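You operate a simulated robot arm through the tools that you are given. There is no shell and no other tool. Be economical: measure what you need, move in short steps, check, and stop when the job is done.

Carry out the task below with a simulated robot arm. There is one attempt and no reset: what you move stays moved.

JOB
Put the grey card case on top of the white battery pack. Put the teal dongle on the blue photo tile. Turn the panel brightness dial to 2. Take the white carton and put it on the purple plaque. Take the green glasses on the packing table top and put it away in the front of the prop tray. Take the blue letter tile that says "y" from the long white table top and put it on the ledge before the pier. Take the green carton and leave it in the green crate. Take the red carton and put it on the green floor plate. Put the blue glasses on the counter above the trunk away in the front of the prop tray. Open the keyboard drawer, fetch the green letter tile that says "!" from the bare stretch of the counter and set it on the floor of the keyboard drawer and shut the drawer again. Open the green drawer, put the orange sponge on the bare stretch of the counter away in the narrow bay of the green drawer, then shut the drawer. Any order will do. Set down upright: white carton, green carton, red carton.

Only the result counts: the job must be done as asked and must still hold three seconds after the hand-in. Knocking over, shifting, dropping, spilling or breaking anything else fails it.

ROBOT AND FRAMES
A 6-joint arm with a two-finger parallel gripper on a trunk, on a base that drives. Base frame: it is fixed to the floor where the robot stands at the start and does not move with it; the origin is under the middle of the robot, x ahead of it, y to its left, z up. Lengths are in mm, angles in degrees, forces in N, time in s.
With the tool pointing down near the work surface it reaches from about 160 to 480 mm from the robot's upright axis, wherever it stands. Its first joint turns from -166.0 to 166.0 degrees. Places, roughly: blue glasses (16x6x2 cm) [-3400, 2900, 800]; floor of the keyboard drawer [-1600, 1500, 700]; front of the prop tray [-2000, -300, 700]; green carton [-1250, -1000, 750]; green crate (33x20x12 cm) [1200, -2200, 800]; green drawer [-2800, 2900, 700]; green floor plate [2250, -2250, 750]; green glasses (16x6x2 cm) [1700, -2200, 800]; green letter tile [-3000, 2750, 750]; keyboard drawer [-1700, 1500, 700]; ledge before the pier [-4400, 2900, 800]; narrow bay of the green drawer [-3000, 2900, 600]; orange sponge (7x5x4 cm) [-2800, 2900, 800]; panel brightness dial [700, -2200, 1000]; purple plaque [-1250, 250, 750]; red carton [1750, -2250, 750]; white battery pack [500, 1000, 250]; white carton [1500, -2250, 750]. Payload 4.1 kg.
The TCP is the grasp point between the finger pads, 23 mm short of the fingertips. In the tool frame z runs along the fingers and y along their closing line. Largest opening 94 mm; finger width 38, thickness 10; the body of the gripper, 54 by 96 mm, starts 39 mm behind the TCP.
Orientation is told as [roll, pitch, yaw] about the base's x, y, z axes, in that order, counted from this pose: with the fingers straight down and closing along the base's y, the tool's x points along the base's -x, its y along +y and its z along -z.

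CONTROLS
- The arm moves only by the tool apply_moves. Its argument "steps" is a list of rows, each a list of 7 numbers: the shift along the tool's x, y, z in units of 150 mm (1.0 is 150 mm), then the turn, a rotation vector about the tool's x, y, z in units of 90 degrees (1.0 is 90 degrees), then the gripper command, from -1 (shut) to 1 (fully open), values between in proportion. In form: [[x, y, z, rx, ry, rz, claw], ...]. A call has 1 to 8 rows; each row is the pose to reach, as a shift and turn from the pose commanded when the call began, along the tool's axes at that moment. A call with a number of a shift or a turn outside -1 to 1 is refused whole. A row lasts 0.2 s, in which the tool goes at most 50 mm and 8.6 degrees; a call with a longer step from one row to the next is refused whole, and so is a gripper value outside its range. Where a pose cannot be reached the arm comes as near as it can. A force on the tool above 40 N (or 10 N above the force at the start of the call, whichever is more), or a blocked arm, ends the call early, and 0.2 s more pass. The fingers move at their own pace (about 45 mm/s each) and stop on an object; they squeeze with about 40 N. The grip force told is the motor's: it shows also when the fingers shut on nothing. Time passes only in rows, and 0.2 s behind the last, so rows that repeat a pose let the fingers close. The reply holds the time, the measured pose of the TCP, the force on the tool along the base axes, the opening and the grip force, in the units named above and with some noise, with the torque about the TCP (base axes, N m) and any sound that the robot's microphone picked up.
- Cameras (640 x 400 px; columns grow to the right, rows downward): "scene" is now at [-73.1, 113.2, 1282.1]; the picture's right is [-0.97, 0.23, 0.00], its down [0.22, 0.91, -0.36] and it looks along [-0.09, -0.35, -0.93] (base axes); focal length 214 px, centre (320, 200). "wrist" rides on the gripper at [86, 16, -74] in the tool frame; the picture's right is [-0.18, 0.98, 0.00], its down [-0.58, -0.11, -0.81] and it looks along [-0.79, -0.15, 0.59] (tool axes); focal length 243 px, centre (320, 200). There is no depth. A picture from a camera that has moved, and an enlarged one, comes with that camera's place and axes in the base frame and with its lens.
- grab_frame(camera): a new picture of that camera. The clock stands still meanwhile.
- raise_lower(by): slides the trunk up (or, below 0, down) by that many mm; the arm and the scene camera ride with it, the base frame stays. It gives what a move gives, with no picture.
- drive_base(legs): drives the robot by 1 to 6 legs, each [ahead, turn to the left] in mm and degrees, along the robot's own axes; the way and the turn of a leg run together, so that a leg with both is an arc; at most 1500 mm and 180 degrees a leg. The arm and the cameras ride along, it lands a little off, and it stops where it bumps. It gives what a move gives.
- pan_tilt(pan, tilt): turns the head with the scene camera to pan (to the left, within 155 degrees either way) and tilt (down, from -29 to 69), counted from straight ahead of the robot. It gives what a move gives.
- zoom(camera, box): a new picture of the part [left, top, right, bottom] of that camera's present view, enlarged. The clock stands still meanwhile.
- sign_off(): hands the job in; it is judged then, once.

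Go step by step. Nothing tells you exact positions but the pictures and the camera data: compare them with the known pose of the tool, close in by small moves and look again before you grip or let go. The budget is 577 turns and 360 pictures, counting those below and the enlarged ones. Unless the task says otherwise, let go and move clear before handing in, and close with one line.

The tools are called after "Request:" as a command line: name --pt "numbers of a row" for each row, then --argument value for the rest, lists and objects as JSON in quotes. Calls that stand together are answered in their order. apply_moves: Moves the arm, as the interface text tells. Its arguments: {"type":"object","properties":{"steps":{"type":"array","items":{"type":"array","items":{"type":"number"}}}},"required":["steps"]} The other tools are called the same way: raise_lower (by) slides the trunk up or down; drive_base (legs) drives the base; pan_tilt (pan, tilt) turns the head that bears the scene camera; grab_frame (camera) takes a picture; zoom (camera, box) takes an enlarged picture of a part of a camera's view; sign_off () hands the job in.

At the start:

```text
t: 0.0
tool_pos: [349.3, -303.2, 1043.0]
tool_rot: [0.1, 0.0, -0.1]
wrist_force: [-0.3, 0.7, 0.5]
torque: [0.03, -0.02, 0.02]
grip_width: 94.1
finger_force: 0.1
trunk travel left (down, up): [-275.0, 315.0]
robot x, y, heading: [-0.9, -0.7, 0.0]
head pan, tilt: [-103.6, 68.8]
```

scene: 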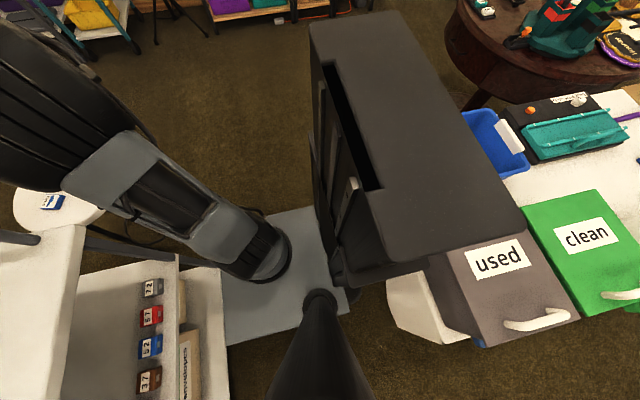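
wrist: 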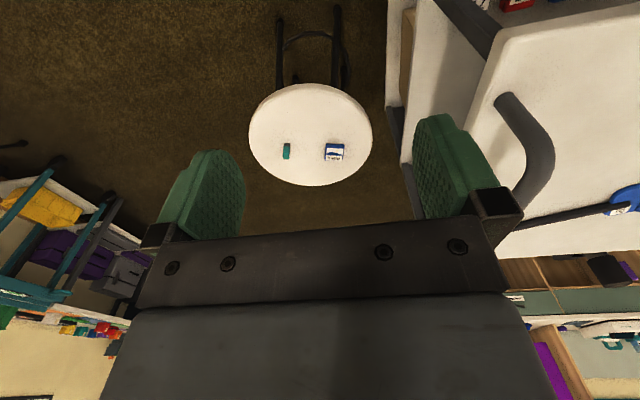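

I see furniture close around the robot and a small round white table with a teal dongle and a blue tile ahead. I'll look around with the head first.

Request:
pan_tilt --pan 0 --tilt 30

Request:
grab_frame --camera "scene"

Request:
pan_tilt --pan 75 --tilt 30

Request:
grab_frame --camera "scene"

Request:
pan_tilt --pan 150 --tilt 30

Request:
grab_frame --camera "scene"

Request:
pan_tilt --pan -75 --tilt 30

Request:
grab_frame --camera "scene"

Request:
pan_tilt --pan -145 --tilt 30

Request:
grab_frame --camera "scene"

```text
t: 1.8
tool_pos: [349.1, -302.1, 1043.4]
tool_rot: [-0.1, -0.1, -0.1]
wrist_force: [0.3, 0.2, -0.5]
torque: [0.05, 0.0, 0.0]
grip_width: 94.0
finger_force: 0.1
trunk travel left (down, up): [-275.0, 315.0]
robot x, y, heading: [-2.5, -1.1, 0.0]
head pan, tilt: [0.0, 30.0]
```

```text
357 pictures are left
camera scene: at [30.4, 167.5, 1333.6], right [0.0, -1.0, 0.0], down [-0.5, 0.0, -0.87], along [0.87, 0.0, -0.5], focal length 214 px, centre (320, 200)
```

scene: 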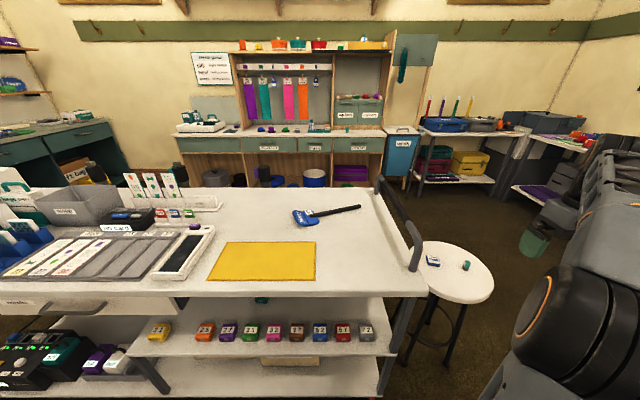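

```text
t: 3.3
tool_pos: [350.8, -302.1, 1043.4]
tool_rot: [0.0, 0.1, 0.0]
wrist_force: [-0.4, -0.6, 0.0]
torque: [0.02, -0.04, -0.01]
grip_width: 93.9
finger_force: 0.0
trunk travel left (down, up): [-275.0, 315.0]
robot x, y, heading: [1.8, -4.8, 0.2]
head pan, tilt: [75.0, 30.0]
```

```text
356 pictures are left
camera scene: at [-36.6, 254.9, 1333.6], right [0.97, -0.26, 0.0], down [-0.13, -0.48, -0.87], along [0.22, 0.84, -0.5], focal length 214 px, centre (320, 200)
```

scene: 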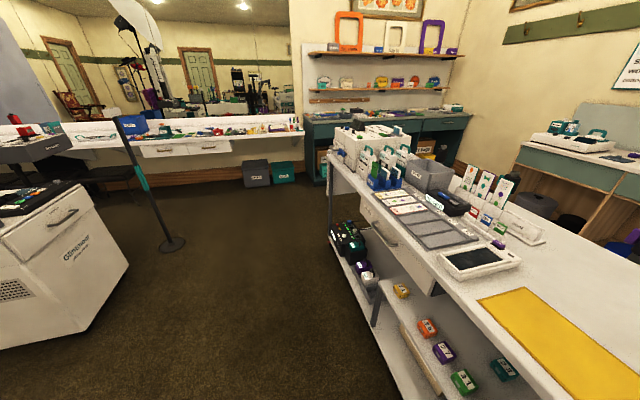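

```text
t: 4.8
tool_pos: [349.5, -302.4, 1045.6]
tool_rot: [0.0, 0.0, 0.0]
wrist_force: [-0.1, 0.2, -0.7]
torque: [0.01, -0.03, 0.01]
grip_width: 94.1
finger_force: 0.0
trunk travel left (down, up): [-275.0, 315.0]
robot x, y, heading: [-1.9, -0.3, 0.0]
head pan, tilt: [150.0, 30.0]
```

```text
355 pictures are left
camera scene: at [-138.3, 212.8, 1333.6], right [0.5, 0.87, 0.0], down [0.43, -0.25, -0.87], along [-0.75, 0.43, -0.5], focal length 214 px, centre (320, 200)
```

scene: 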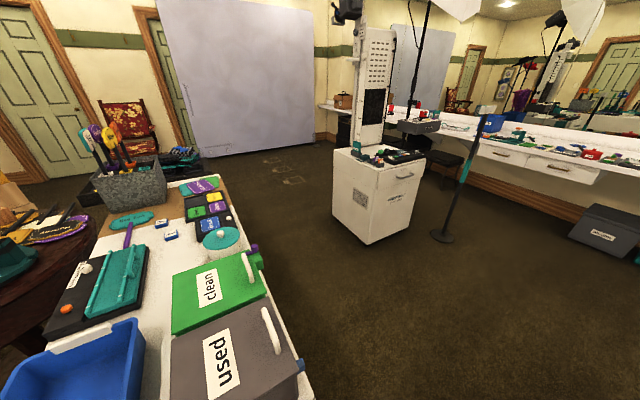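

```text
t: 8.0
tool_pos: [350.8, -302.9, 1043.3]
tool_rot: [-0.1, 0.0, 0.0]
wrist_force: [-0.5, 0.8, 0.1]
torque: [0.0, 0.0, -0.01]
grip_width: 94.2
finger_force: 0.0
trunk travel left (down, up): [-275.0, 315.0]
robot x, y, heading: [-2.4, 2.5, 0.2]
head pan, tilt: [-75.0, 30.0]
```

```text
354 pictures are left
camera scene: at [-36.6, 80.2, 1333.6], right [-0.97, -0.26, 0.0], down [-0.13, 0.48, -0.87], along [0.22, -0.84, -0.5], focal length 214 px, centre (320, 200)
```

scene: 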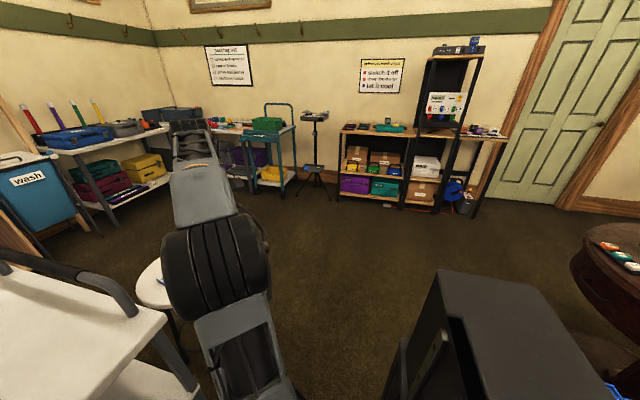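

```text
t: 9.4
tool_pos: [349.8, -302.6, 1043.2]
tool_rot: [0.1, 0.0, 0.0]
wrist_force: [0.1, 0.1, -0.1]
torque: [0.0, -0.01, 0.01]
grip_width: 94.2
finger_force: 0.1
trunk travel left (down, up): [-275.0, 315.0]
robot x, y, heading: [0.6, 2.5, -0.0]
head pan, tilt: [-145.0, 30.0]
```

```text
353 pictures are left
camera scene: at [-134.1, 115.6, 1333.6], right [-0.57, 0.82, 0.0], down [0.41, 0.29, -0.87], along [-0.71, -0.5, -0.5], focal length 214 px, centre (320, 200)
```

scene: 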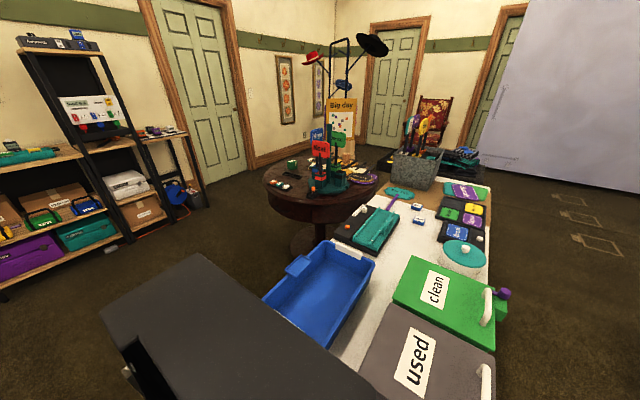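

Small things are spread over the whole room. I need to know the robot's own footprint before driving, so I'll look down around it.

Request:
pan_tilt --pan -60 --tilt 69

Request:
grab_frame --camera "scene"

Request:
pan_tilt --pan 0 --tilt 69

Request:
grab_frame --camera "scene"

Request:
pan_tilt --pan 150 --tilt 69

Request:
grab_frame --camera "scene"

```text
t: 11.0
tool_pos: [349.9, -301.9, 1044.3]
tool_rot: [0.0, 0.1, 0.0]
wrist_force: [-0.7, 0.3, -0.4]
torque: [0.02, -0.02, 0.03]
grip_width: 93.7
finger_force: 0.0
trunk travel left (down, up): [-275.0, 315.0]
robot x, y, heading: [2.5, 0.9, -0.1]
head pan, tilt: [-60.0, 68.8]
```

```text
352 pictures are left
camera scene: at [-32.1, 119.1, 1282.1], right [-0.87, -0.5, 0.0], down [-0.47, 0.81, -0.36], along [0.18, -0.31, -0.93], focal length 214 px, centre (320, 200)
```

scene: 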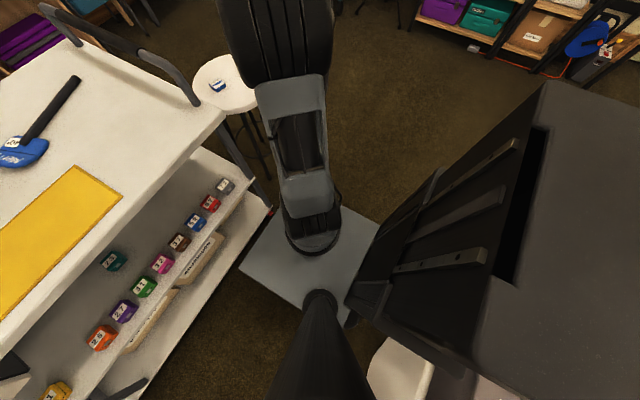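

```text
t: 12.3
tool_pos: [349.2, -302.4, 1044.2]
tool_rot: [0.0, 0.0, 0.0]
wrist_force: [-0.1, -0.1, 0.9]
torque: [0.01, 0.04, -0.02]
grip_width: 93.8
finger_force: 0.1
trunk travel left (down, up): [-275.0, 315.0]
robot x, y, heading: [-2.7, -1.0, -0.2]
head pan, tilt: [0.0, 68.8]
```

```text
351 pictures are left
camera scene: at [-4.1, 167.5, 1282.1], right [0.0, -1.0, 0.0], down [-0.93, 0.0, -0.36], along [0.36, 0.0, -0.93], focal length 214 px, centre (320, 200)
```

scene: 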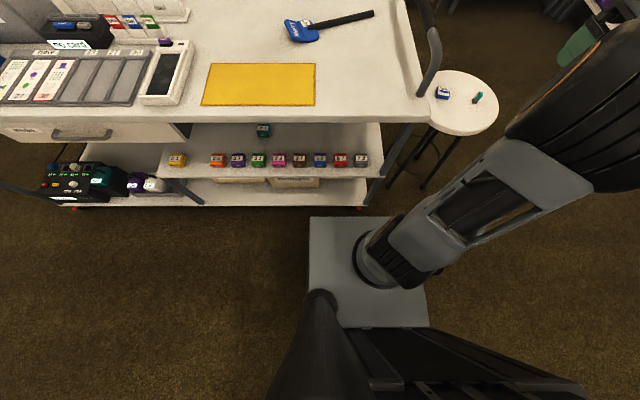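

```text
t: 14.6
tool_pos: [349.7, -301.6, 1043.1]
tool_rot: [0.0, 0.0, 0.1]
wrist_force: [0.5, 0.2, -1.0]
torque: [0.0, 0.0, -0.01]
grip_width: 94.1
finger_force: 0.0
trunk travel left (down, up): [-275.0, 315.0]
robot x, y, heading: [0.2, 1.1, -0.1]
head pan, tilt: [150.0, 68.8]
```

```text
350 pictures are left
camera scene: at [-108.4, 195.5, 1282.1], right [0.5, 0.87, 0.0], down [0.81, -0.47, -0.36], along [-0.31, 0.18, -0.93], focal length 214 px, centre (320, 200)
```

scene: 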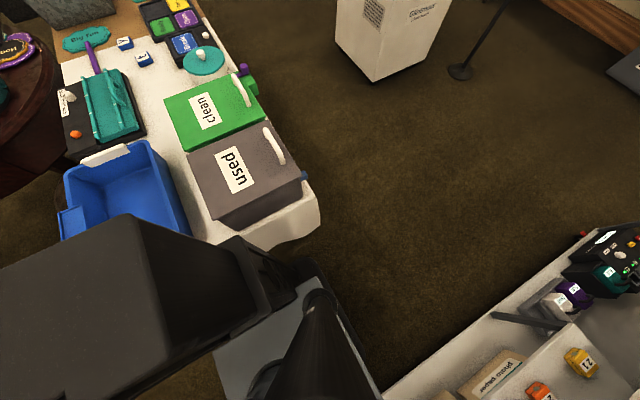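

I make the dongle at about (687,-458,623) and the photo tile at about (718,-332,620) on the round stool. I'll drive in short legs towards the stool, staying clear of the cart corner.

Request:
drive_base --legs '[[50, 0], [0, -75], [430, 0], [0, 75], [70, 0]]'

Request:
pan_tilt --pan 0 --tilt 50

Request:
grab_frame --camera "scene"

Request:
grab_frame --camera "wrist"

```text
t: 24.9
tool_pos: [565.6, -740.4, 1044.3]
tool_rot: [0.0, 0.0, -2.3]
wrist_force: [0.0, -0.5, -0.1]
torque: [0.01, -0.02, -0.01]
grip_width: 94.4
finger_force: 0.1
trunk travel left (down, up): [-275.0, 315.0]
robot x, y, heading: [228.2, -424.7, -2.5]
head pan, tilt: [150.0, 68.8]
```

```text
t: 27.2
tool_pos: [565.2, -740.0, 1043.4]
tool_rot: [-0.1, 0.1, -2.3]
wrist_force: [0.0, 0.6, 0.8]
torque: [0.01, 0.01, 0.05]
grip_width: 94.1
finger_force: 0.0
trunk travel left (down, up): [-275.0, 315.0]
robot x, y, heading: [225.0, -424.9, -2.5]
head pan, tilt: [0.0, 50.0]
```

```text
349 pictures are left
camera scene: at [250.9, -257.4, 1304.1], right [-0.04, -1.0, 0.0], down [-0.77, 0.03, -0.64], along [0.64, -0.03, -0.77], focal length 214 px, centre (320, 200)
```

scene: 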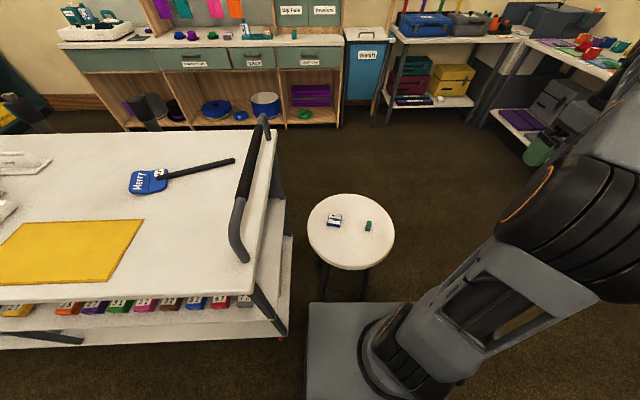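

```text
348 pictures are left
camera wrist: at [479.3, -720.5, 1119.1], right [0.22, 0.97, 0.0], down [0.58, -0.13, 0.81], along [0.79, -0.18, -0.59], focal length 243 px, centre (320, 200)
```

wrist: 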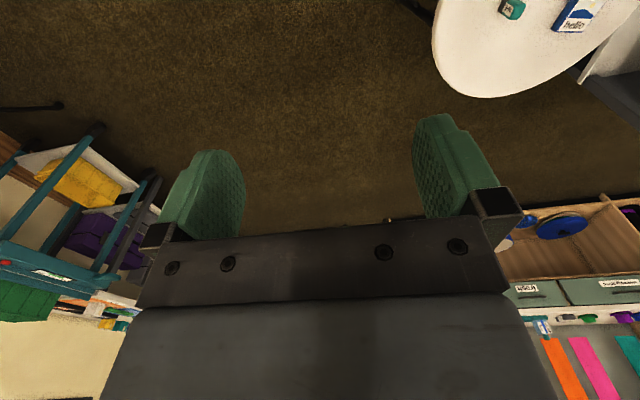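

The stool positions are confirmed. I'll move the tool over the dongle and look with the wrist camera.

Request:
apply_moves --pt "-0.17 0.25 0.1 0 0 0 1" --pt "-0.34 0.5 0.3 0 0 0 1" --pt "-0.5 0.75 0.5 0 0 0 1" --pt "-0.71 0.95 0.7 0 0 0 1"

Request:
apply_moves --pt "0 0.25 0.25 0 0 0 1" --pt "0 0.5 0.5 0 0 0 1" --pt "0 0.75 0.75 0 0 0 1" --pt "0 0.95 0.95 0 0 0 1"

Request:
grab_frame --camera "wrist"

Request:
grab_frame --camera "scene"

```text
refused: row 2 steps farther than a row can; nothing moved
```

```text
refused: row 1 steps farther than a row can; nothing moved
```

```text
347 pictures are left
camera wrist: at [479.3, -720.5, 1119.1], right [0.22, 0.97, 0.0], down [0.58, -0.13, 0.81], along [0.79, -0.18, -0.59], focal length 243 px, centre (320, 200)
```

wrist: 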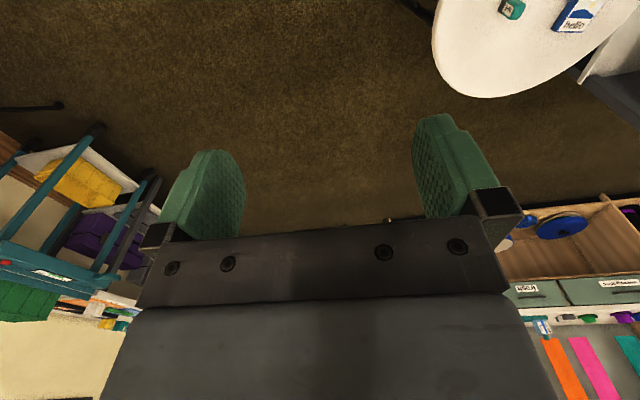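

```text
346 pictures are left
camera scene: at [250.9, -257.4, 1304.1], right [-0.04, -1.0, 0.0], down [-0.77, 0.03, -0.64], along [0.64, -0.03, -0.77], focal length 214 px, centre (320, 200)
```

scene: 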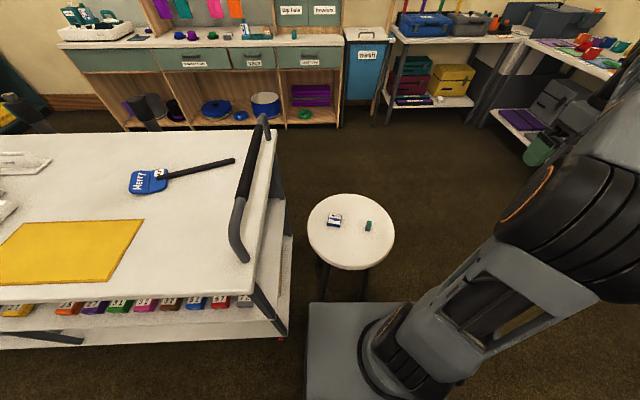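

The steps were too long. I'll send them again, shorter.

Request:
apply_moves --pt "-0.071 0.191 0.2 0 0 0 1" --pt "-0.142 0.382 0.4 0 0 0 1" --pt "-0.213 0.573 0.6 0 0 0 1" --pt "-0.284 0.764 0.8 0 0 0 1" --pt "-0.355 0.955 1.0 0 0 0 1"

Request:
apply_moves --pt "-0.071 0.191 0.2 0 0 0 1" --pt "-0.142 0.382 0.4 0 0 0 1" --pt "-0.213 0.573 0.6 0 0 0 1" --pt "-0.284 0.764 0.8 0 0 0 1" --pt "-0.355 0.955 1.0 0 0 0 1"

Request:
grab_frame --camera "wrist"

```text
t: 28.4
tool_pos: [623.5, -598.5, 892.1]
tool_rot: [0.0, 0.0, -2.3]
wrist_force: [0.1, 0.8, 0.7]
torque: [0.0, -0.02, -0.01]
grip_width: 93.8
finger_force: 0.0
trunk travel left (down, up): [-275.0, 315.0]
robot x, y, heading: [230.8, -424.2, -2.3]
head pan, tilt: [0.0, 50.0]
```

```text
t: 29.6
tool_pos: [684.6, -458.7, 742.8]
tool_rot: [-0.1, 0.0, -2.3]
wrist_force: [-0.5, -0.5, 0.6]
torque: [0.02, -0.03, 0.0]
grip_width: 94.1
finger_force: 0.1
trunk travel left (down, up): [-275.0, 315.0]
robot x, y, heading: [228.5, -426.2, -2.2]
head pan, tilt: [0.0, 50.0]
```

```text
345 pictures are left
camera wrist: at [599.3, -438.5, 817.7], right [0.22, 0.97, 0.0], down [0.58, -0.13, 0.81], along [0.79, -0.18, -0.59], focal length 243 px, centre (320, 200)
```

wrist: 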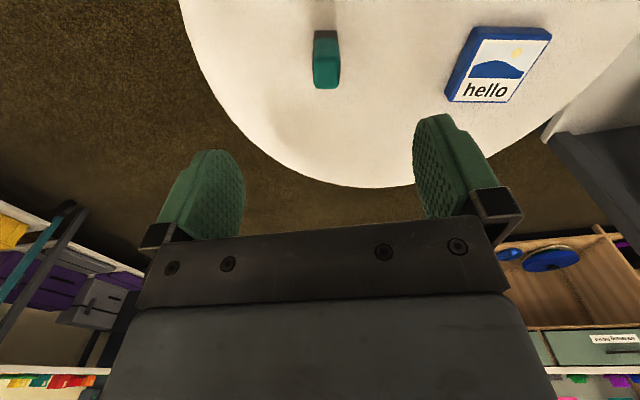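

The dongle lies nearly right beneath the tool with its long side along x. I'll descend and check again.

Request:
apply_moves --pt "-0.005 0.01 0.2 0 0 0 0.5" --pt "-0.01 0.02 0.4 0 0 0 0.2" --pt "-0.01 0.02 0.52 0 0 0 0"

Request:
grab_frame --camera "wrist"

Request:
zoom --camera "scene" --box '[290, 170, 450, 270]'

```text
t: 30.4
tool_pos: [683.4, -452.8, 663.6]
tool_rot: [0.0, 0.1, -2.2]
wrist_force: [-0.2, -0.6, -0.5]
torque: [0.0, 0.02, 0.0]
grip_width: 46.9
finger_force: 0.1
trunk travel left (down, up): [-275.0, 315.0]
robot x, y, heading: [228.5, -426.2, -2.1]
head pan, tilt: [0.0, 50.0]
```

```text
344 pictures are left
camera wrist: at [598.5, -433.4, 738.6], right [0.22, 0.97, 0.0], down [0.58, -0.13, 0.81], along [0.79, -0.18, -0.59], focal length 243 px, centre (320, 200)
```

wrist: 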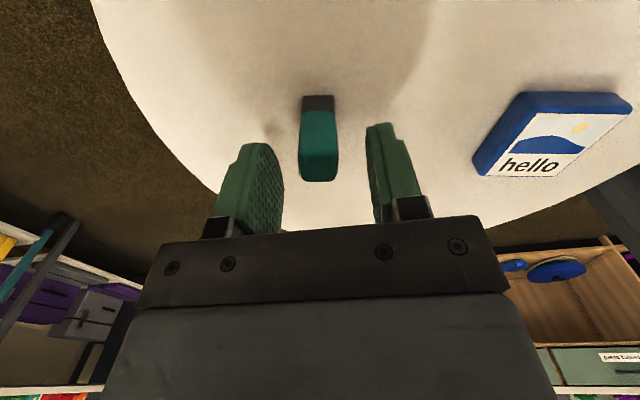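

```text
4.00 times, centred on (370, 220) of scene
camera zoom: at [250.9, -257.4, 1304.1], right [-0.04, -1.0, 0.0], down [-0.77, 0.03, -0.64], along [0.64, -0.03, -0.77], focal length 858 px, centre (120, 120)
```

zoom: 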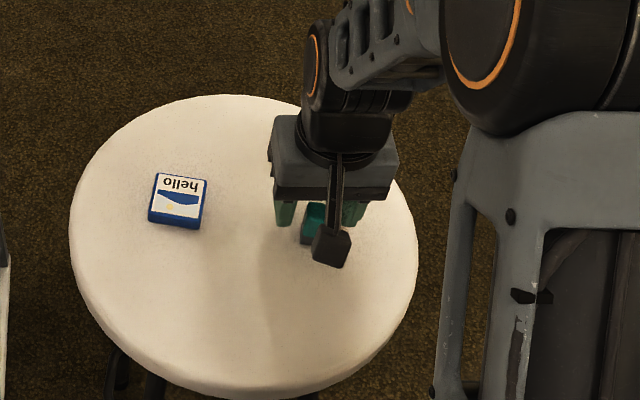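

The dongle may be standing on its end, with the dark part lowest. I'll zoom in to check its shape.

Request:
zoom --camera "wrist" --box '[270, 80, 370, 200]'

Request:
zoom --camera "scene" --box '[355, 215, 385, 235]'

```text
3.33 times, centred on (320, 140) of wrist
camera zoom: at [598.5, -433.4, 738.6], right [0.22, 0.97, 0.0], down [0.58, -0.13, 0.81], along [0.79, -0.18, -0.59], focal length 809 px, centre (320, 400)
```

zoom: 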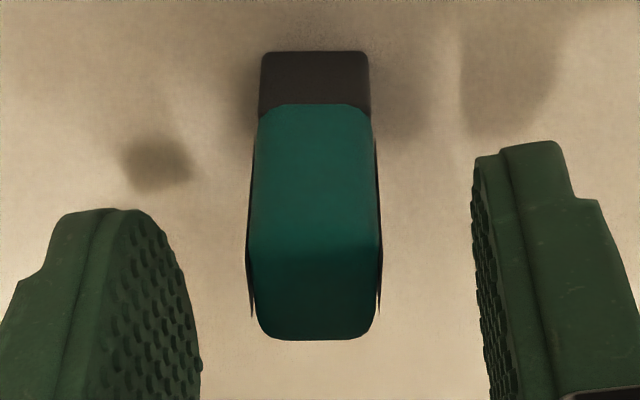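

```text
16.00 times, centred on (370, 225) of scene
camera zoom: at [250.9, -257.4, 1304.1], right [-0.04, -1.0, 0.0], down [-0.77, 0.03, -0.64], along [0.64, -0.03, -0.77], focal length 3432 px, centre (-480, -200)
```

zoom: 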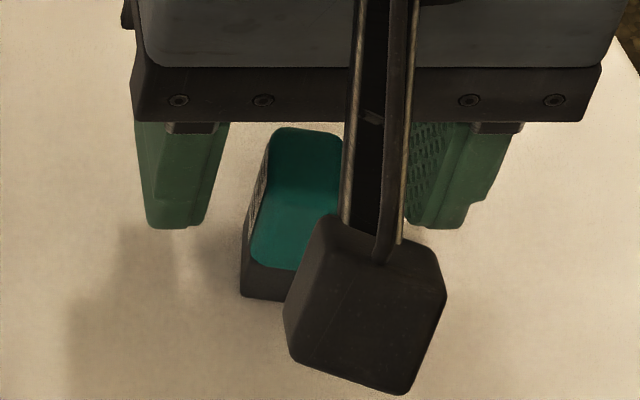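

It's a wedge-shaped block. I'll descend to just above the table and grip it.

Request:
apply_moves --pt "0.04 -0.01 0.06 0 0 0 0" --pt "0.04 -0.01 0.1 0 0 0 0" --pt "0.04 -0.01 0.1 0 0 0 -0.6" --pt "0.04 -0.01 0.1 0 0 0 -0.8" --pt "0.04 -0.01 0.1 0 0 0 -0.8"

Request:
grab_frame --camera "wrist"

```text
t: 31.6
tool_pos: [679.0, -455.2, 649.6]
tool_rot: [0.1, 0.0, -2.4]
wrist_force: [-0.3, -1.4, 0.0]
torque: [0.0, -0.02, 0.03]
grip_width: 16.0
finger_force: 39.9
trunk travel left (down, up): [-275.0, 315.0]
robot x, y, heading: [231.3, -424.4, -2.3]
head pan, tilt: [0.0, 50.0]
```

```text
340 pictures are left
camera wrist: at [593.0, -435.5, 725.3], right [0.22, 0.97, 0.0], down [0.58, -0.13, 0.81], along [0.79, -0.18, -0.59], focal length 243 px, centre (320, 200)
```

wrist: 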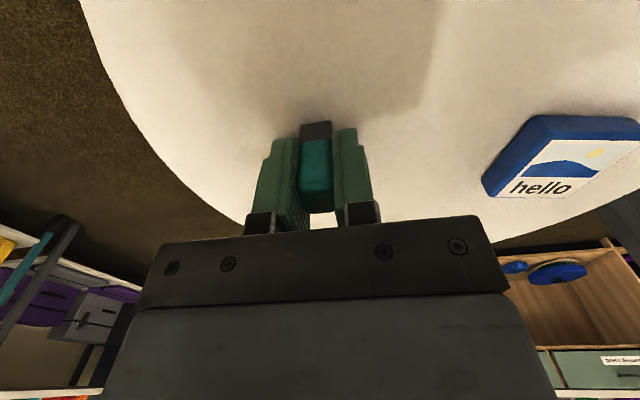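

The dongle is gripped at 16 mm. I'll lift it and carry it over the photo tile.

Request:
apply_moves --pt "0 0 -0.2 0 0 0 -0.8" --pt "0 0 -0.3 0 0 0 -0.8" --pt "-0.07 0.29 -0.3 0 0 0 -0.8" --pt "-0.14 0.57 -0.3 0 0 0 -0.8" --pt "-0.207 0.856 -0.3 0 0 0 -0.8" --pt "-0.207 0.856 -0.3 0 0 0 -0.8"

Request:
grab_frame --camera "wrist"

Request:
zoom --camera "scene" --box '[300, 190, 380, 240]'

```text
t: 33.0
tool_pos: [716.9, -329.1, 695.9]
tool_rot: [0.0, 0.0, -2.1]
wrist_force: [0.0, -0.4, -0.1]
torque: [0.02, 0.0, 0.01]
grip_width: 16.0
finger_force: 39.6
trunk travel left (down, up): [-275.0, 315.0]
robot x, y, heading: [230.8, -424.0, -2.2]
head pan, tilt: [0.0, 50.0]
```

```text
339 pictures are left
camera wrist: at [630.5, -308.6, 771.2], right [0.22, 0.97, 0.0], down [0.58, -0.13, 0.81], along [0.79, -0.18, -0.59], focal length 243 px, centre (320, 200)
```

wrist: 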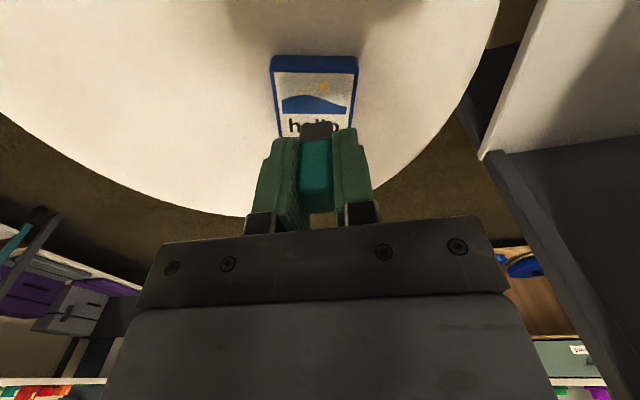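

```text
8.00 times, centred on (340, 215) of scene
camera zoom: at [251.0, -257.2, 1304.0], right [-0.04, -1.0, 0.0], down [-0.77, 0.03, -0.64], along [0.64, -0.03, -0.77], focal length 1716 px, centre (160, 80)
```

zoom: 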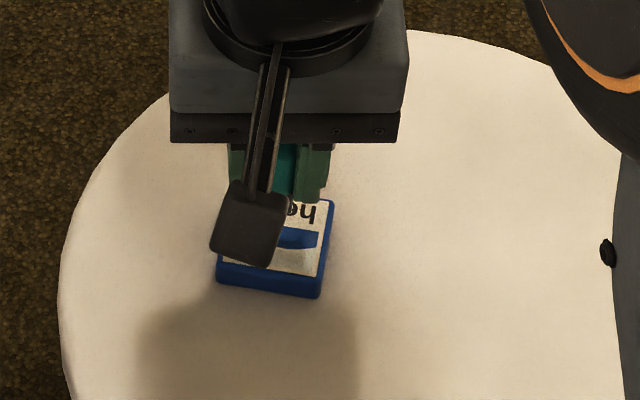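

The dongle is over the tile. I'll lower it until light contact.

Request:
apply_moves --pt "0 0 0.1 0 0 0 -0.8" --pt "0 0 0.18 0 0 0 -0.8"

Request:
grab_frame --camera "wrist"

Request:
zoom --camera "scene" --box '[310, 200, 358, 230]'

```text
t: 33.6
tool_pos: [715.2, -329.0, 670.0]
tool_rot: [0.0, 0.1, -2.3]
wrist_force: [0.6, -0.6, -0.7]
torque: [0.03, -0.04, -0.01]
grip_width: 16.0
finger_force: 39.9
trunk travel left (down, up): [-275.0, 315.0]
robot x, y, heading: [228.0, -424.0, -2.1]
head pan, tilt: [0.0, 50.0]
```

```text
337 pictures are left
camera wrist: at [629.4, -309.1, 744.3], right [0.22, 0.97, 0.0], down [0.58, -0.13, 0.81], along [0.79, -0.18, -0.59], focal length 243 px, centre (320, 200)
```

wrist: 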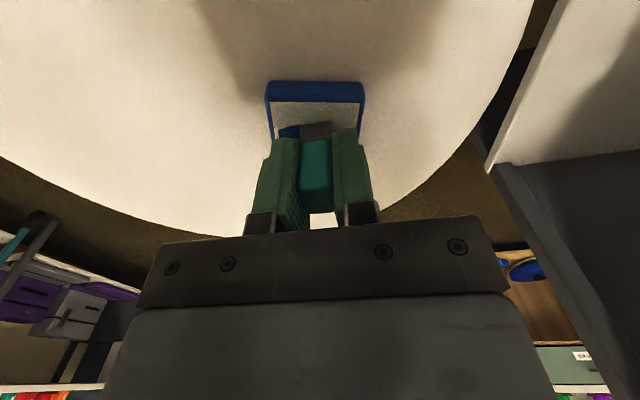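

```text
13.33 times, centred on (334, 215) of scene
camera zoom: at [250.9, -257.4, 1304.1], right [-0.04, -1.0, 0.0], down [-0.77, 0.03, -0.64], along [0.64, -0.03, -0.77], focal length 2860 px, centre (133, 0)
```

zoom: 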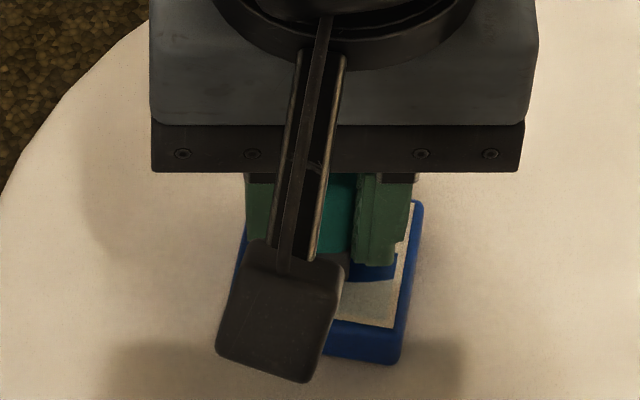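

Request:
apply_moves --pt "0 0 0.02 0 0 0 -0.8" --pt "0 0 0.03 0 0 0 -0.8" --pt "0 0 0.03 0 0 0 -0.8"

Request:
apply_moves --pt "0 0 0.01 0 0 0 -0.8" --pt "0 0 0.015 0 0 0 -0.8" --pt "0 0 0.015 0 0 0 -0.8"

Request:
apply_moves --pt "0 0 0.01 0 0 0 -0.8" --pt "0 0 0.015 0 0 0 -0.8" --pt "0 0 0.015 0 0 0 -0.8"

Request:
grab_frame --camera "wrist"

```text
t: 34.4
tool_pos: [714.7, -330.7, 666.3]
tool_rot: [0.0, -0.1, -2.3]
wrist_force: [-0.2, 0.5, 7.0]
torque: [0.01, 0.01, 0.0]
grip_width: 15.8
finger_force: 40.0
trunk travel left (down, up): [-275.0, 315.0]
robot x, y, heading: [229.0, -428.8, -2.0]
head pan, tilt: [0.0, 50.0]
```

```text
t: 35.2
tool_pos: [714.7, -329.4, 665.1]
tool_rot: [0.1, -0.3, -2.4]
wrist_force: [2.1, 0.0, 31.3]
torque: [0.0, 0.06, 0.01]
grip_width: 16.1
finger_force: 40.2
trunk travel left (down, up): [-275.0, 315.0]
robot x, y, heading: [228.1, -424.3, -2.4]
head pan, tilt: [0.0, 50.0]
```

```text
t: 36.0
tool_pos: [714.3, -329.5, 662.1]
tool_rot: [0.0, -0.2, -2.1]
wrist_force: [3.8, 3.5, 31.2]
torque: [0.07, 0.01, 0.0]
grip_width: 16.0
finger_force: 40.1
trunk travel left (down, up): [-275.0, 315.0]
robot x, y, heading: [227.4, -426.1, -2.1]
head pan, tilt: [0.0, 50.0]
```

```text
335 pictures are left
camera wrist: at [628.4, -310.0, 736.6], right [0.22, 0.97, 0.0], down [0.57, -0.13, 0.81], along [0.79, -0.18, -0.59], focal length 243 px, centre (320, 200)
```

wrist: 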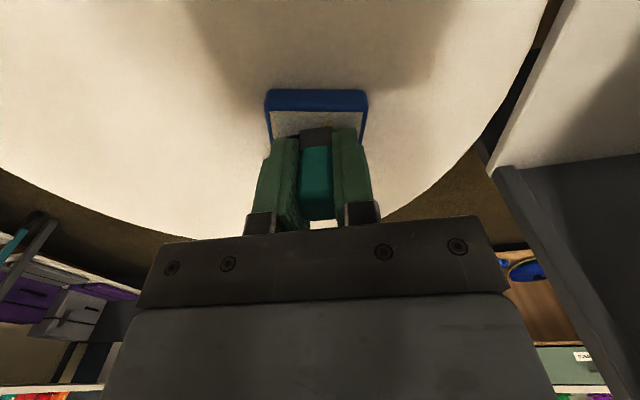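

It's in contact, so I'll ease up, open and lift away.

Request:
apply_moves --pt "0 0 -0.02 0 0 0 -0.8" --pt "0 0 -0.02 0 0 0 -0.4" --pt "0 0 -0.02 0 0 0 -0.3" --pt "0 0 -0.2 0 0 0 -0.3" --pt "0 0 -0.5 0 0 0 -0.3" --pt "0.2 0 -0.7 0 0 0 -0.3"

Request:
grab_frame --camera "wrist"

```text
t: 37.4
tool_pos: [683.5, -329.8, 762.1]
tool_rot: [0.0, 0.0, -2.3]
wrist_force: [0.1, 1.3, -0.4]
torque: [0.01, 0.01, 0.03]
grip_width: 32.8
finger_force: 0.0
trunk travel left (down, up): [-275.0, 315.0]
robot x, y, heading: [229.4, -424.1, -2.3]
head pan, tilt: [0.0, 50.0]
```

```text
334 pictures are left
camera wrist: at [598.2, -308.7, 837.4], right [0.22, 0.97, 0.0], down [0.58, -0.13, 0.81], along [0.79, -0.18, -0.59], focal length 243 px, centre (320, 200)
```

wrist: 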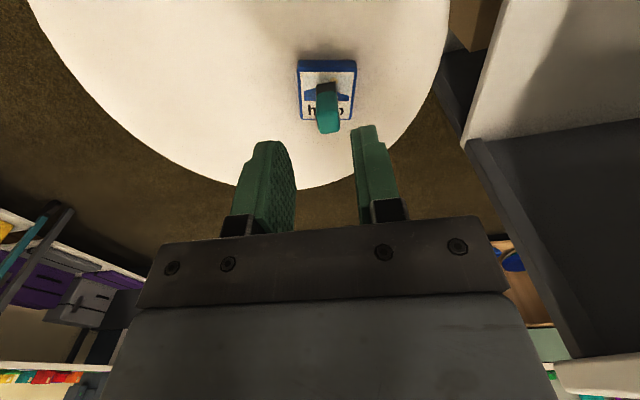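

Request:
zoom --camera "scene" --box '[310, 200, 358, 230]'

Request:
zoom --camera "wrist" --box '[280, 40, 380, 140]'

```text
13.33 times, centred on (334, 215) of scene
camera zoom: at [251.4, -257.3, 1304.0], right [-0.04, -1.0, 0.0], down [-0.77, 0.03, -0.64], along [0.64, -0.03, -0.77], focal length 2860 px, centre (133, 0)
```

zoom: 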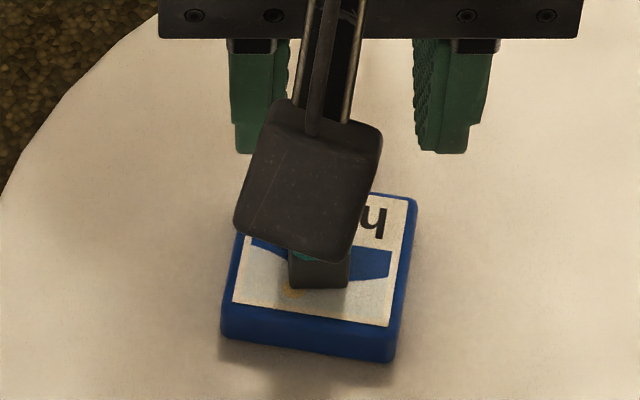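

```text
4.00 times, centred on (330, 90) of wrist
camera zoom: at [598.2, -308.7, 837.4], right [0.22, 0.97, 0.0], down [0.58, -0.13, 0.81], along [0.79, -0.18, -0.59], focal length 970 px, centre (280, 640)
```

zoom: 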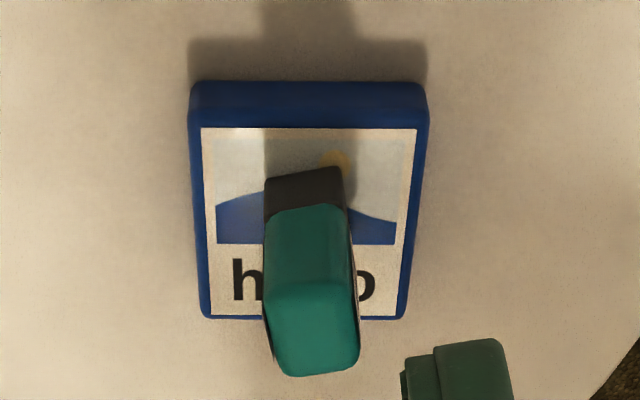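

The dongle rests on the photo tile. Next comes the battery pack and card case on the cart's lower shelf, so I'll raise the arm, back out and drive along the cart.

Request:
apply_moves --pt "0.1 0 -0.3 0 0 0 0" --pt "0.2 0 -0.6 0 0 0 0" --pt "0.3 0 -0.9 0 0 0 0"

Request:
apply_moves --pt "0.1 0 -0.3 0 0 0 0" --pt "0.2 0 -0.6 0 0 0 0" --pt "0.3 0 -0.9 0 0 0 0"

Request:
drive_base --legs '[[-190, 0], [0, 92.3], [1300, 0]]'

Request:
pan_tilt --pan -60 --tilt 45

Request:
grab_frame --camera "scene"

```text
t: 38.2
tool_pos: [639.4, -329.8, 900.5]
tool_rot: [0.0, 0.1, -2.2]
wrist_force: [0.1, -0.2, -0.7]
torque: [0.03, 0.02, 0.02]
grip_width: 46.9
finger_force: 0.1
trunk travel left (down, up): [-275.0, 315.0]
robot x, y, heading: [227.4, -426.0, -2.3]
head pan, tilt: [0.0, 50.0]
```

```text
t: 39.0
tool_pos: [593.6, -326.5, 1036.6]
tool_rot: [-0.1, -0.1, -2.2]
wrist_force: [0.4, -0.1, 0.3]
torque: [0.03, -0.01, -0.02]
grip_width: 46.7
finger_force: 0.0
trunk travel left (down, up): [-275.0, 315.0]
robot x, y, heading: [226.6, -423.7, -2.3]
head pan, tilt: [0.0, 50.0]
```

```text
t: 50.6
tool_pos: [-78.3, 1235.4, 1036.2]
tool_rot: [0.1, 0.0, 89.8]
wrist_force: [-0.3, -0.6, -1.2]
torque: [-0.02, 0.02, -0.01]
grip_width: 47.2
finger_force: 0.1
trunk travel left (down, up): [-275.0, 315.0]
robot x, y, heading: [33.3, 871.8, 89.9]
head pan, tilt: [0.0, 50.0]
```

```text
t: 51.9
tool_pos: [-77.4, 1235.3, 1036.2]
tool_rot: [-0.1, 0.0, 89.9]
wrist_force: [0.4, 0.6, 0.3]
torque: [0.02, 0.0, 0.01]
grip_width: 47.1
finger_force: 0.1
trunk travel left (down, up): [-275.0, 315.0]
robot x, y, heading: [32.6, 872.0, 89.7]
head pan, tilt: [-60.0, 45.0]
```

```text
331 pictures are left
camera scene: at [-63.2, 855.3, 1311.0], right [0.5, -0.87, 0.0], down [-0.61, -0.35, -0.71], along [0.61, 0.35, -0.71], focal length 214 px, centre (320, 200)
```

scene: 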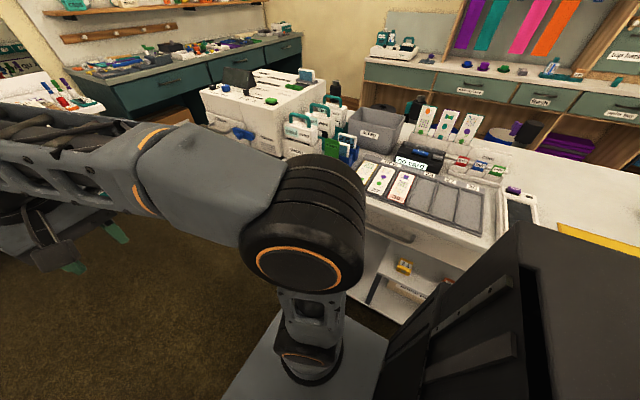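

Looking to the right, the robot's own arm blocks the view. I'll turn to face the cart.

Request:
apply_moves --pt "0.3 0 -0.1 0 0 0 1" --pt "0.6 0 -0.2 0 0 0 1" --pt "0.8 0 -0.3 0 0 0 1"

Request:
drive_base --legs '[[0, -90]]'

Request:
pan_tilt --pan 0 --tilt 60

Request:
grab_frame --camera "scene"

```text
t: 52.7
tool_pos: [-79.6, 1114.3, 1079.7]
tool_rot: [0.0, -0.1, 89.8]
wrist_force: [0.5, -0.8, 0.7]
torque: [-0.01, 0.01, 0.0]
grip_width: 94.0
finger_force: 0.1
trunk travel left (down, up): [-275.0, 315.0]
robot x, y, heading: [32.4, 876.0, 90.0]
head pan, tilt: [-60.0, 45.0]
```

```text
t: 56.9
tool_pos: [275.1, 982.4, 1078.3]
tool_rot: [0.0, -0.1, -0.5]
wrist_force: [-0.8, 0.7, -0.2]
torque: [-0.01, 0.02, -0.01]
grip_width: 94.3
finger_force: 0.0
trunk travel left (down, up): [-275.0, 315.0]
robot x, y, heading: [35.2, 876.3, -0.3]
head pan, tilt: [-60.0, 45.0]
```

```text
t: 58.2
tool_pos: [275.5, 983.4, 1079.6]
tool_rot: [0.0, -0.1, -0.4]
wrist_force: [0.9, 0.1, 0.4]
torque: [-0.04, 0.0, 0.01]
grip_width: 93.9
finger_force: 0.0
trunk travel left (down, up): [-275.0, 315.0]
robot x, y, heading: [34.5, 877.3, -0.4]
head pan, tilt: [0.0, 60.0]
```

```text
330 pictures are left
camera scene: at [40.8, 1040.8, 1291.5], right [-0.01, -1.0, 0.0], down [-0.87, 0.01, -0.5], along [0.5, 0.0, -0.87], focal length 214 px, centre (320, 200)
```

scene: 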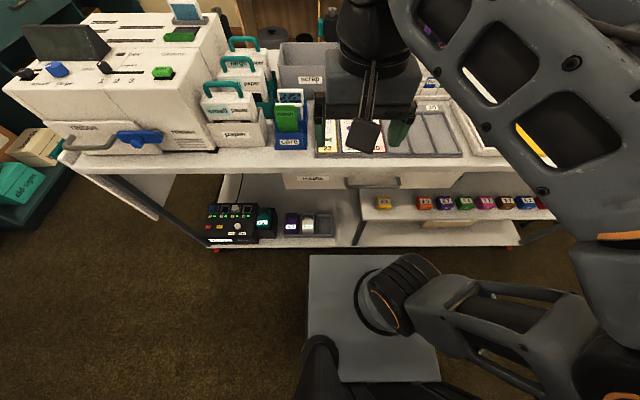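

Request:
zoom --camera "scene" --box '[190, 170, 350, 260]'

Request:
zoom --camera "scene" --box '[270, 195, 342, 245]'

```text
4.00 times, centred on (270, 215) of scene
camera zoom: at [40.8, 1040.8, 1291.5], right [-0.01, -1.0, 0.0], down [-0.87, 0.01, -0.5], along [0.5, 0.0, -0.87], focal length 858 px, centre (520, 140)
```

zoom: 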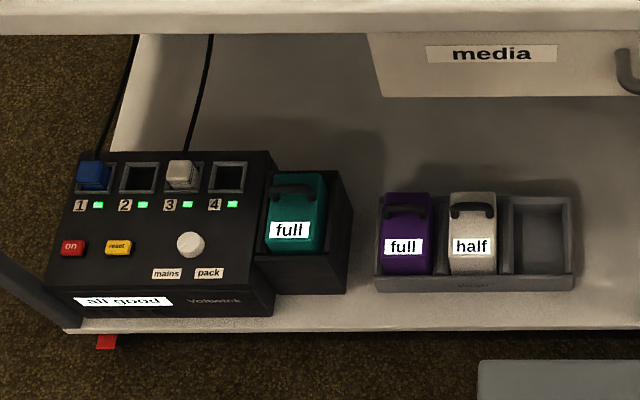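

```text
8.00 times, centred on (306, 220) of scene
camera zoom: at [40.8, 1040.8, 1291.5], right [-0.01, -1.0, 0.0], down [-0.87, 0.01, -0.5], along [0.5, 0.0, -0.87], focal length 1716 px, centre (432, 40)
```

zoom: 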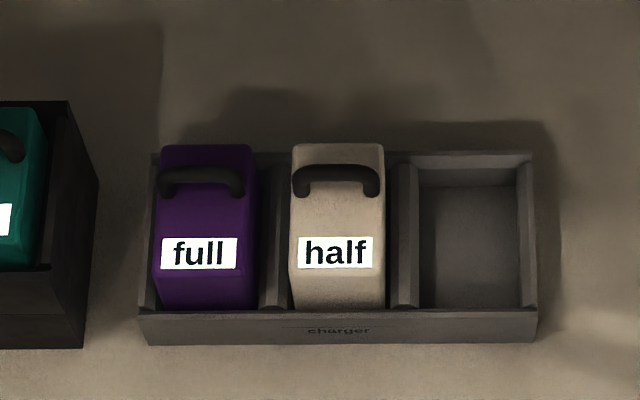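

The white "half" battery pack sits in the charger. The grey card case may be among the small numbered cases on the middle shelf, so I'll zoom in there.

Request:
zoom --camera "scene" --box '[360, 180, 560, 260]'

Request:
pan_tilt --pan -40 --tilt 50

Request:
grab_frame --camera "scene"

```text
3.20 times, centred on (460, 220) of scene
camera zoom: at [40.8, 1040.8, 1291.5], right [-0.01, -1.0, 0.0], down [-0.87, 0.01, -0.5], along [0.5, 0.0, -0.87], focal length 686 px, centre (-128, 136)
```

zoom: 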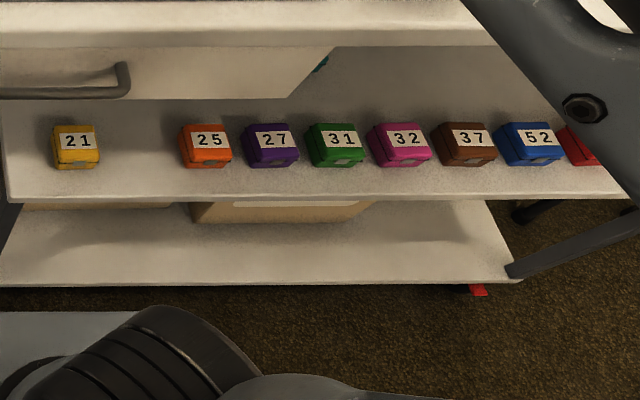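

```text
t: 59.3
tool_pos: [275.7, 983.3, 1079.2]
tool_rot: [0.0, 0.0, -0.4]
wrist_force: [0.3, -0.1, 0.2]
torque: [-0.03, 0.01, 0.0]
grip_width: 93.8
finger_force: 0.0
trunk travel left (down, up): [-275.0, 315.0]
robot x, y, heading: [32.7, 876.5, -0.0]
head pan, tilt: [-40.0, 50.0]
```

```text
326 pictures are left
camera scene: at [32.7, 991.5, 1304.0], right [-0.65, -0.76, 0.0], down [-0.58, 0.5, -0.64], along [0.49, -0.42, -0.77], focal length 214 px, centre (320, 200)
```

scene: 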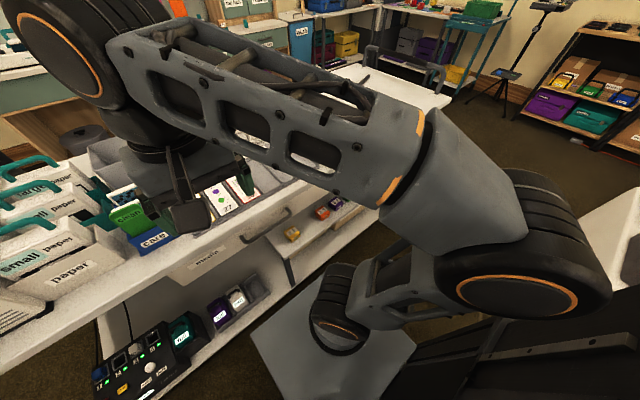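

The cases are sorted by number, and the grey one is at the right end of the middle shelf near y≈0. I'll drive back there and lower the trunk for a view under the tabletop.

Request:
drive_base --legs '[[0, -90], [1030, 0], [0, 90]]'

Request:
raise_lower --by -200

Request:
pan_tilt --pan 0 --tilt 50

Request:
grab_frame --camera "scene"

```text
t: 72.3
tool_pos: [273.6, -81.7, 1077.6]
tool_rot: [0.0, 0.0, -2.0]
wrist_force: [0.1, -0.2, 0.0]
torque: [-0.04, 0.01, 0.01]
grip_width: 94.0
finger_force: 0.1
trunk travel left (down, up): [-275.0, 315.0]
robot x, y, heading: [31.2, -184.1, -2.0]
head pan, tilt: [-40.0, 50.0]
```

```text
t: 74.5
tool_pos: [274.3, -81.9, 879.2]
tool_rot: [0.0, 0.0, -2.0]
wrist_force: [-0.5, 0.4, 0.4]
torque: [0.03, -0.03, -0.01]
grip_width: 94.1
finger_force: 0.0
trunk travel left (down, up): [-75.0, 515.0]
robot x, y, heading: [30.7, -184.2, -2.0]
head pan, tilt: [-40.0, 50.0]
```

```text
t: 75.6
tool_pos: [274.4, -81.4, 879.0]
tool_rot: [0.0, 0.1, -2.0]
wrist_force: [0.2, 0.2, 0.1]
torque: [0.03, 0.01, -0.03]
grip_width: 94.1
finger_force: 0.1
trunk travel left (down, up): [-75.0, 515.0]
robot x, y, heading: [33.0, -184.1, -2.0]
head pan, tilt: [0.0, 50.0]
```

```text
325 pictures are left
camera scene: at [51.6, -18.1, 1104.1], right [-0.04, -1.0, 0.0], down [-0.77, 0.03, -0.64], along [0.64, -0.02, -0.77], focal length 214 px, centre (320, 200)
```

scene: 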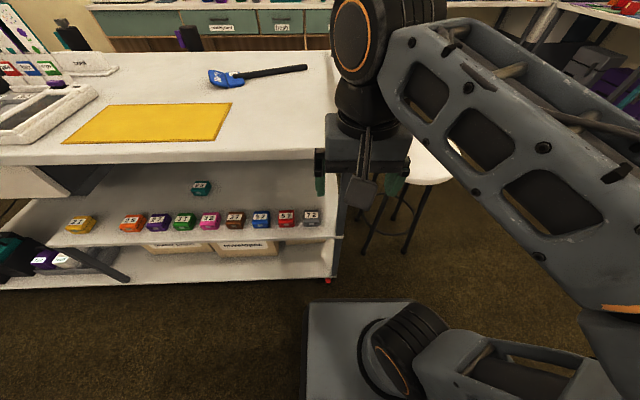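

The grey case is at about (445,2,550), with the tabletop overhanging at z≈880. I'll zoom in on the case and its surroundings.

Request:
zoom --camera "scene" --box '[250, 180, 350, 260]'

```text
5.00 times, centred on (300, 220) of scene
camera zoom: at [51.6, -18.1, 1104.1], right [-0.04, -1.0, 0.0], down [-0.77, 0.03, -0.64], along [0.64, -0.02, -0.77], focal length 1072 px, centre (420, 100)
```

zoom: 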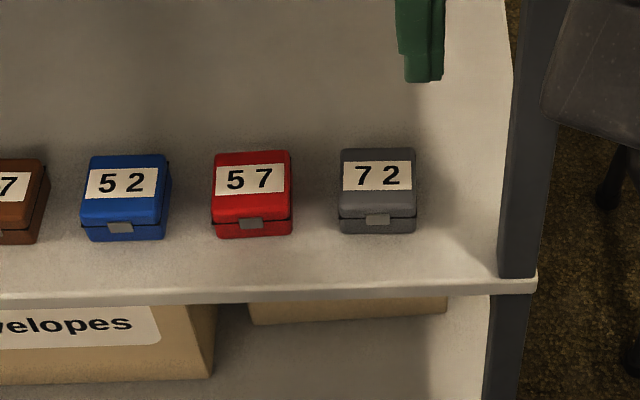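

The case is about 49×42×30 mm, centred near (439,-4) on a shelf at z≈535. I'll lower and tilt the tool 35° forward to go in below the tabletop.

Request:
apply_moves --pt "0 0.104 0.2 0 -0.078 0 0.7" --pt "0 0.208 0.4 0 -0.156 0 0.7" --pt "0.005 0.312 0.6 0 -0.234 0 0.7" --pt "0.01 0.416 0.8 0 -0.312 0 0.7" --pt "0.015 0.52 1.0 0 -0.389 0 0.7"

Request:
apply_moves --pt "0.11 0 0.16 0 0 0 0.7" --pt "0.22 0 0.33 0 0 0 0.7" --pt "0.34 0 0.5 0 0 0 0.7"

Request:
grab_frame --camera "wrist"

Request:
grab_frame --camera "scene"

```text
t: 76.8
tool_pos: [273.4, -2.6, 727.0]
tool_rot: [0.2, -35.0, -1.9]
wrist_force: [-0.1, 0.1, 0.2]
torque: [-0.01, 0.0, -0.02]
grip_width: 80.1
finger_force: 0.1
trunk travel left (down, up): [-75.0, 515.0]
robot x, y, heading: [31.0, -185.3, -1.8]
head pan, tilt: [0.0, 50.0]
```

```text
t: 77.6
tool_pos: [276.2, 4.2, 641.3]
tool_rot: [-0.1, -35.0, -2.1]
wrist_force: [-0.1, 0.3, -0.1]
torque: [0.05, 0.01, 0.01]
grip_width: 79.8
finger_force: 0.0
out of reach, approached as far as the arm can: row 3
trunk travel left (down, up): [-75.0, 515.0]
robot x, y, heading: [27.3, -187.4, -2.0]
head pan, tilt: [0.0, 50.0]
```

```text
323 pictures are left
camera wrist: at [164.1, 24.4, 654.2], right [0.19, 0.98, 0.1], down [0.01, -0.11, 0.99], along [0.98, -0.18, -0.03], focal length 243 px, centre (320, 200)
```

wrist: 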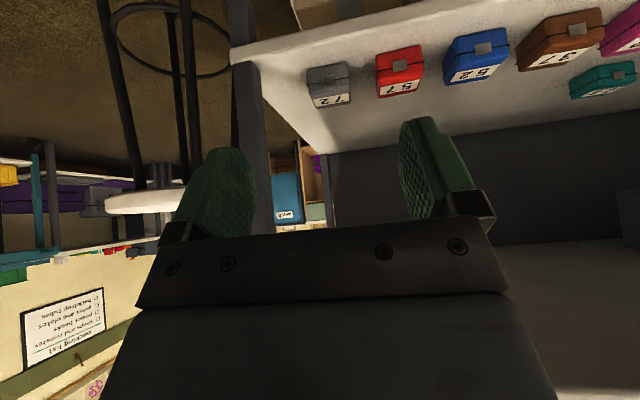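

```text
322 pictures are left
camera scene: at [51.5, -18.3, 1104.1], right [-0.04, -1.0, 0.0], down [-0.77, 0.03, -0.64], along [0.64, -0.02, -0.77], focal length 214 px, centre (320, 200)
```

scene: 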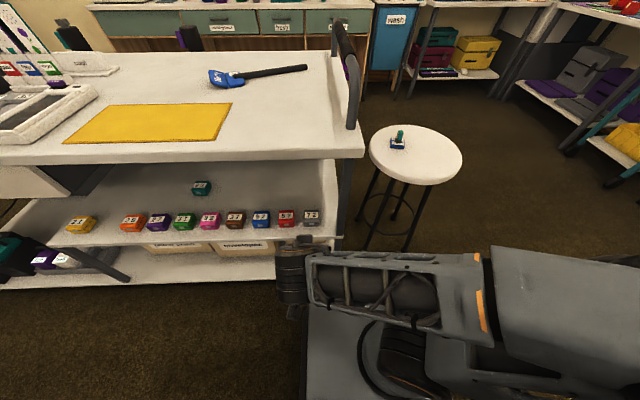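

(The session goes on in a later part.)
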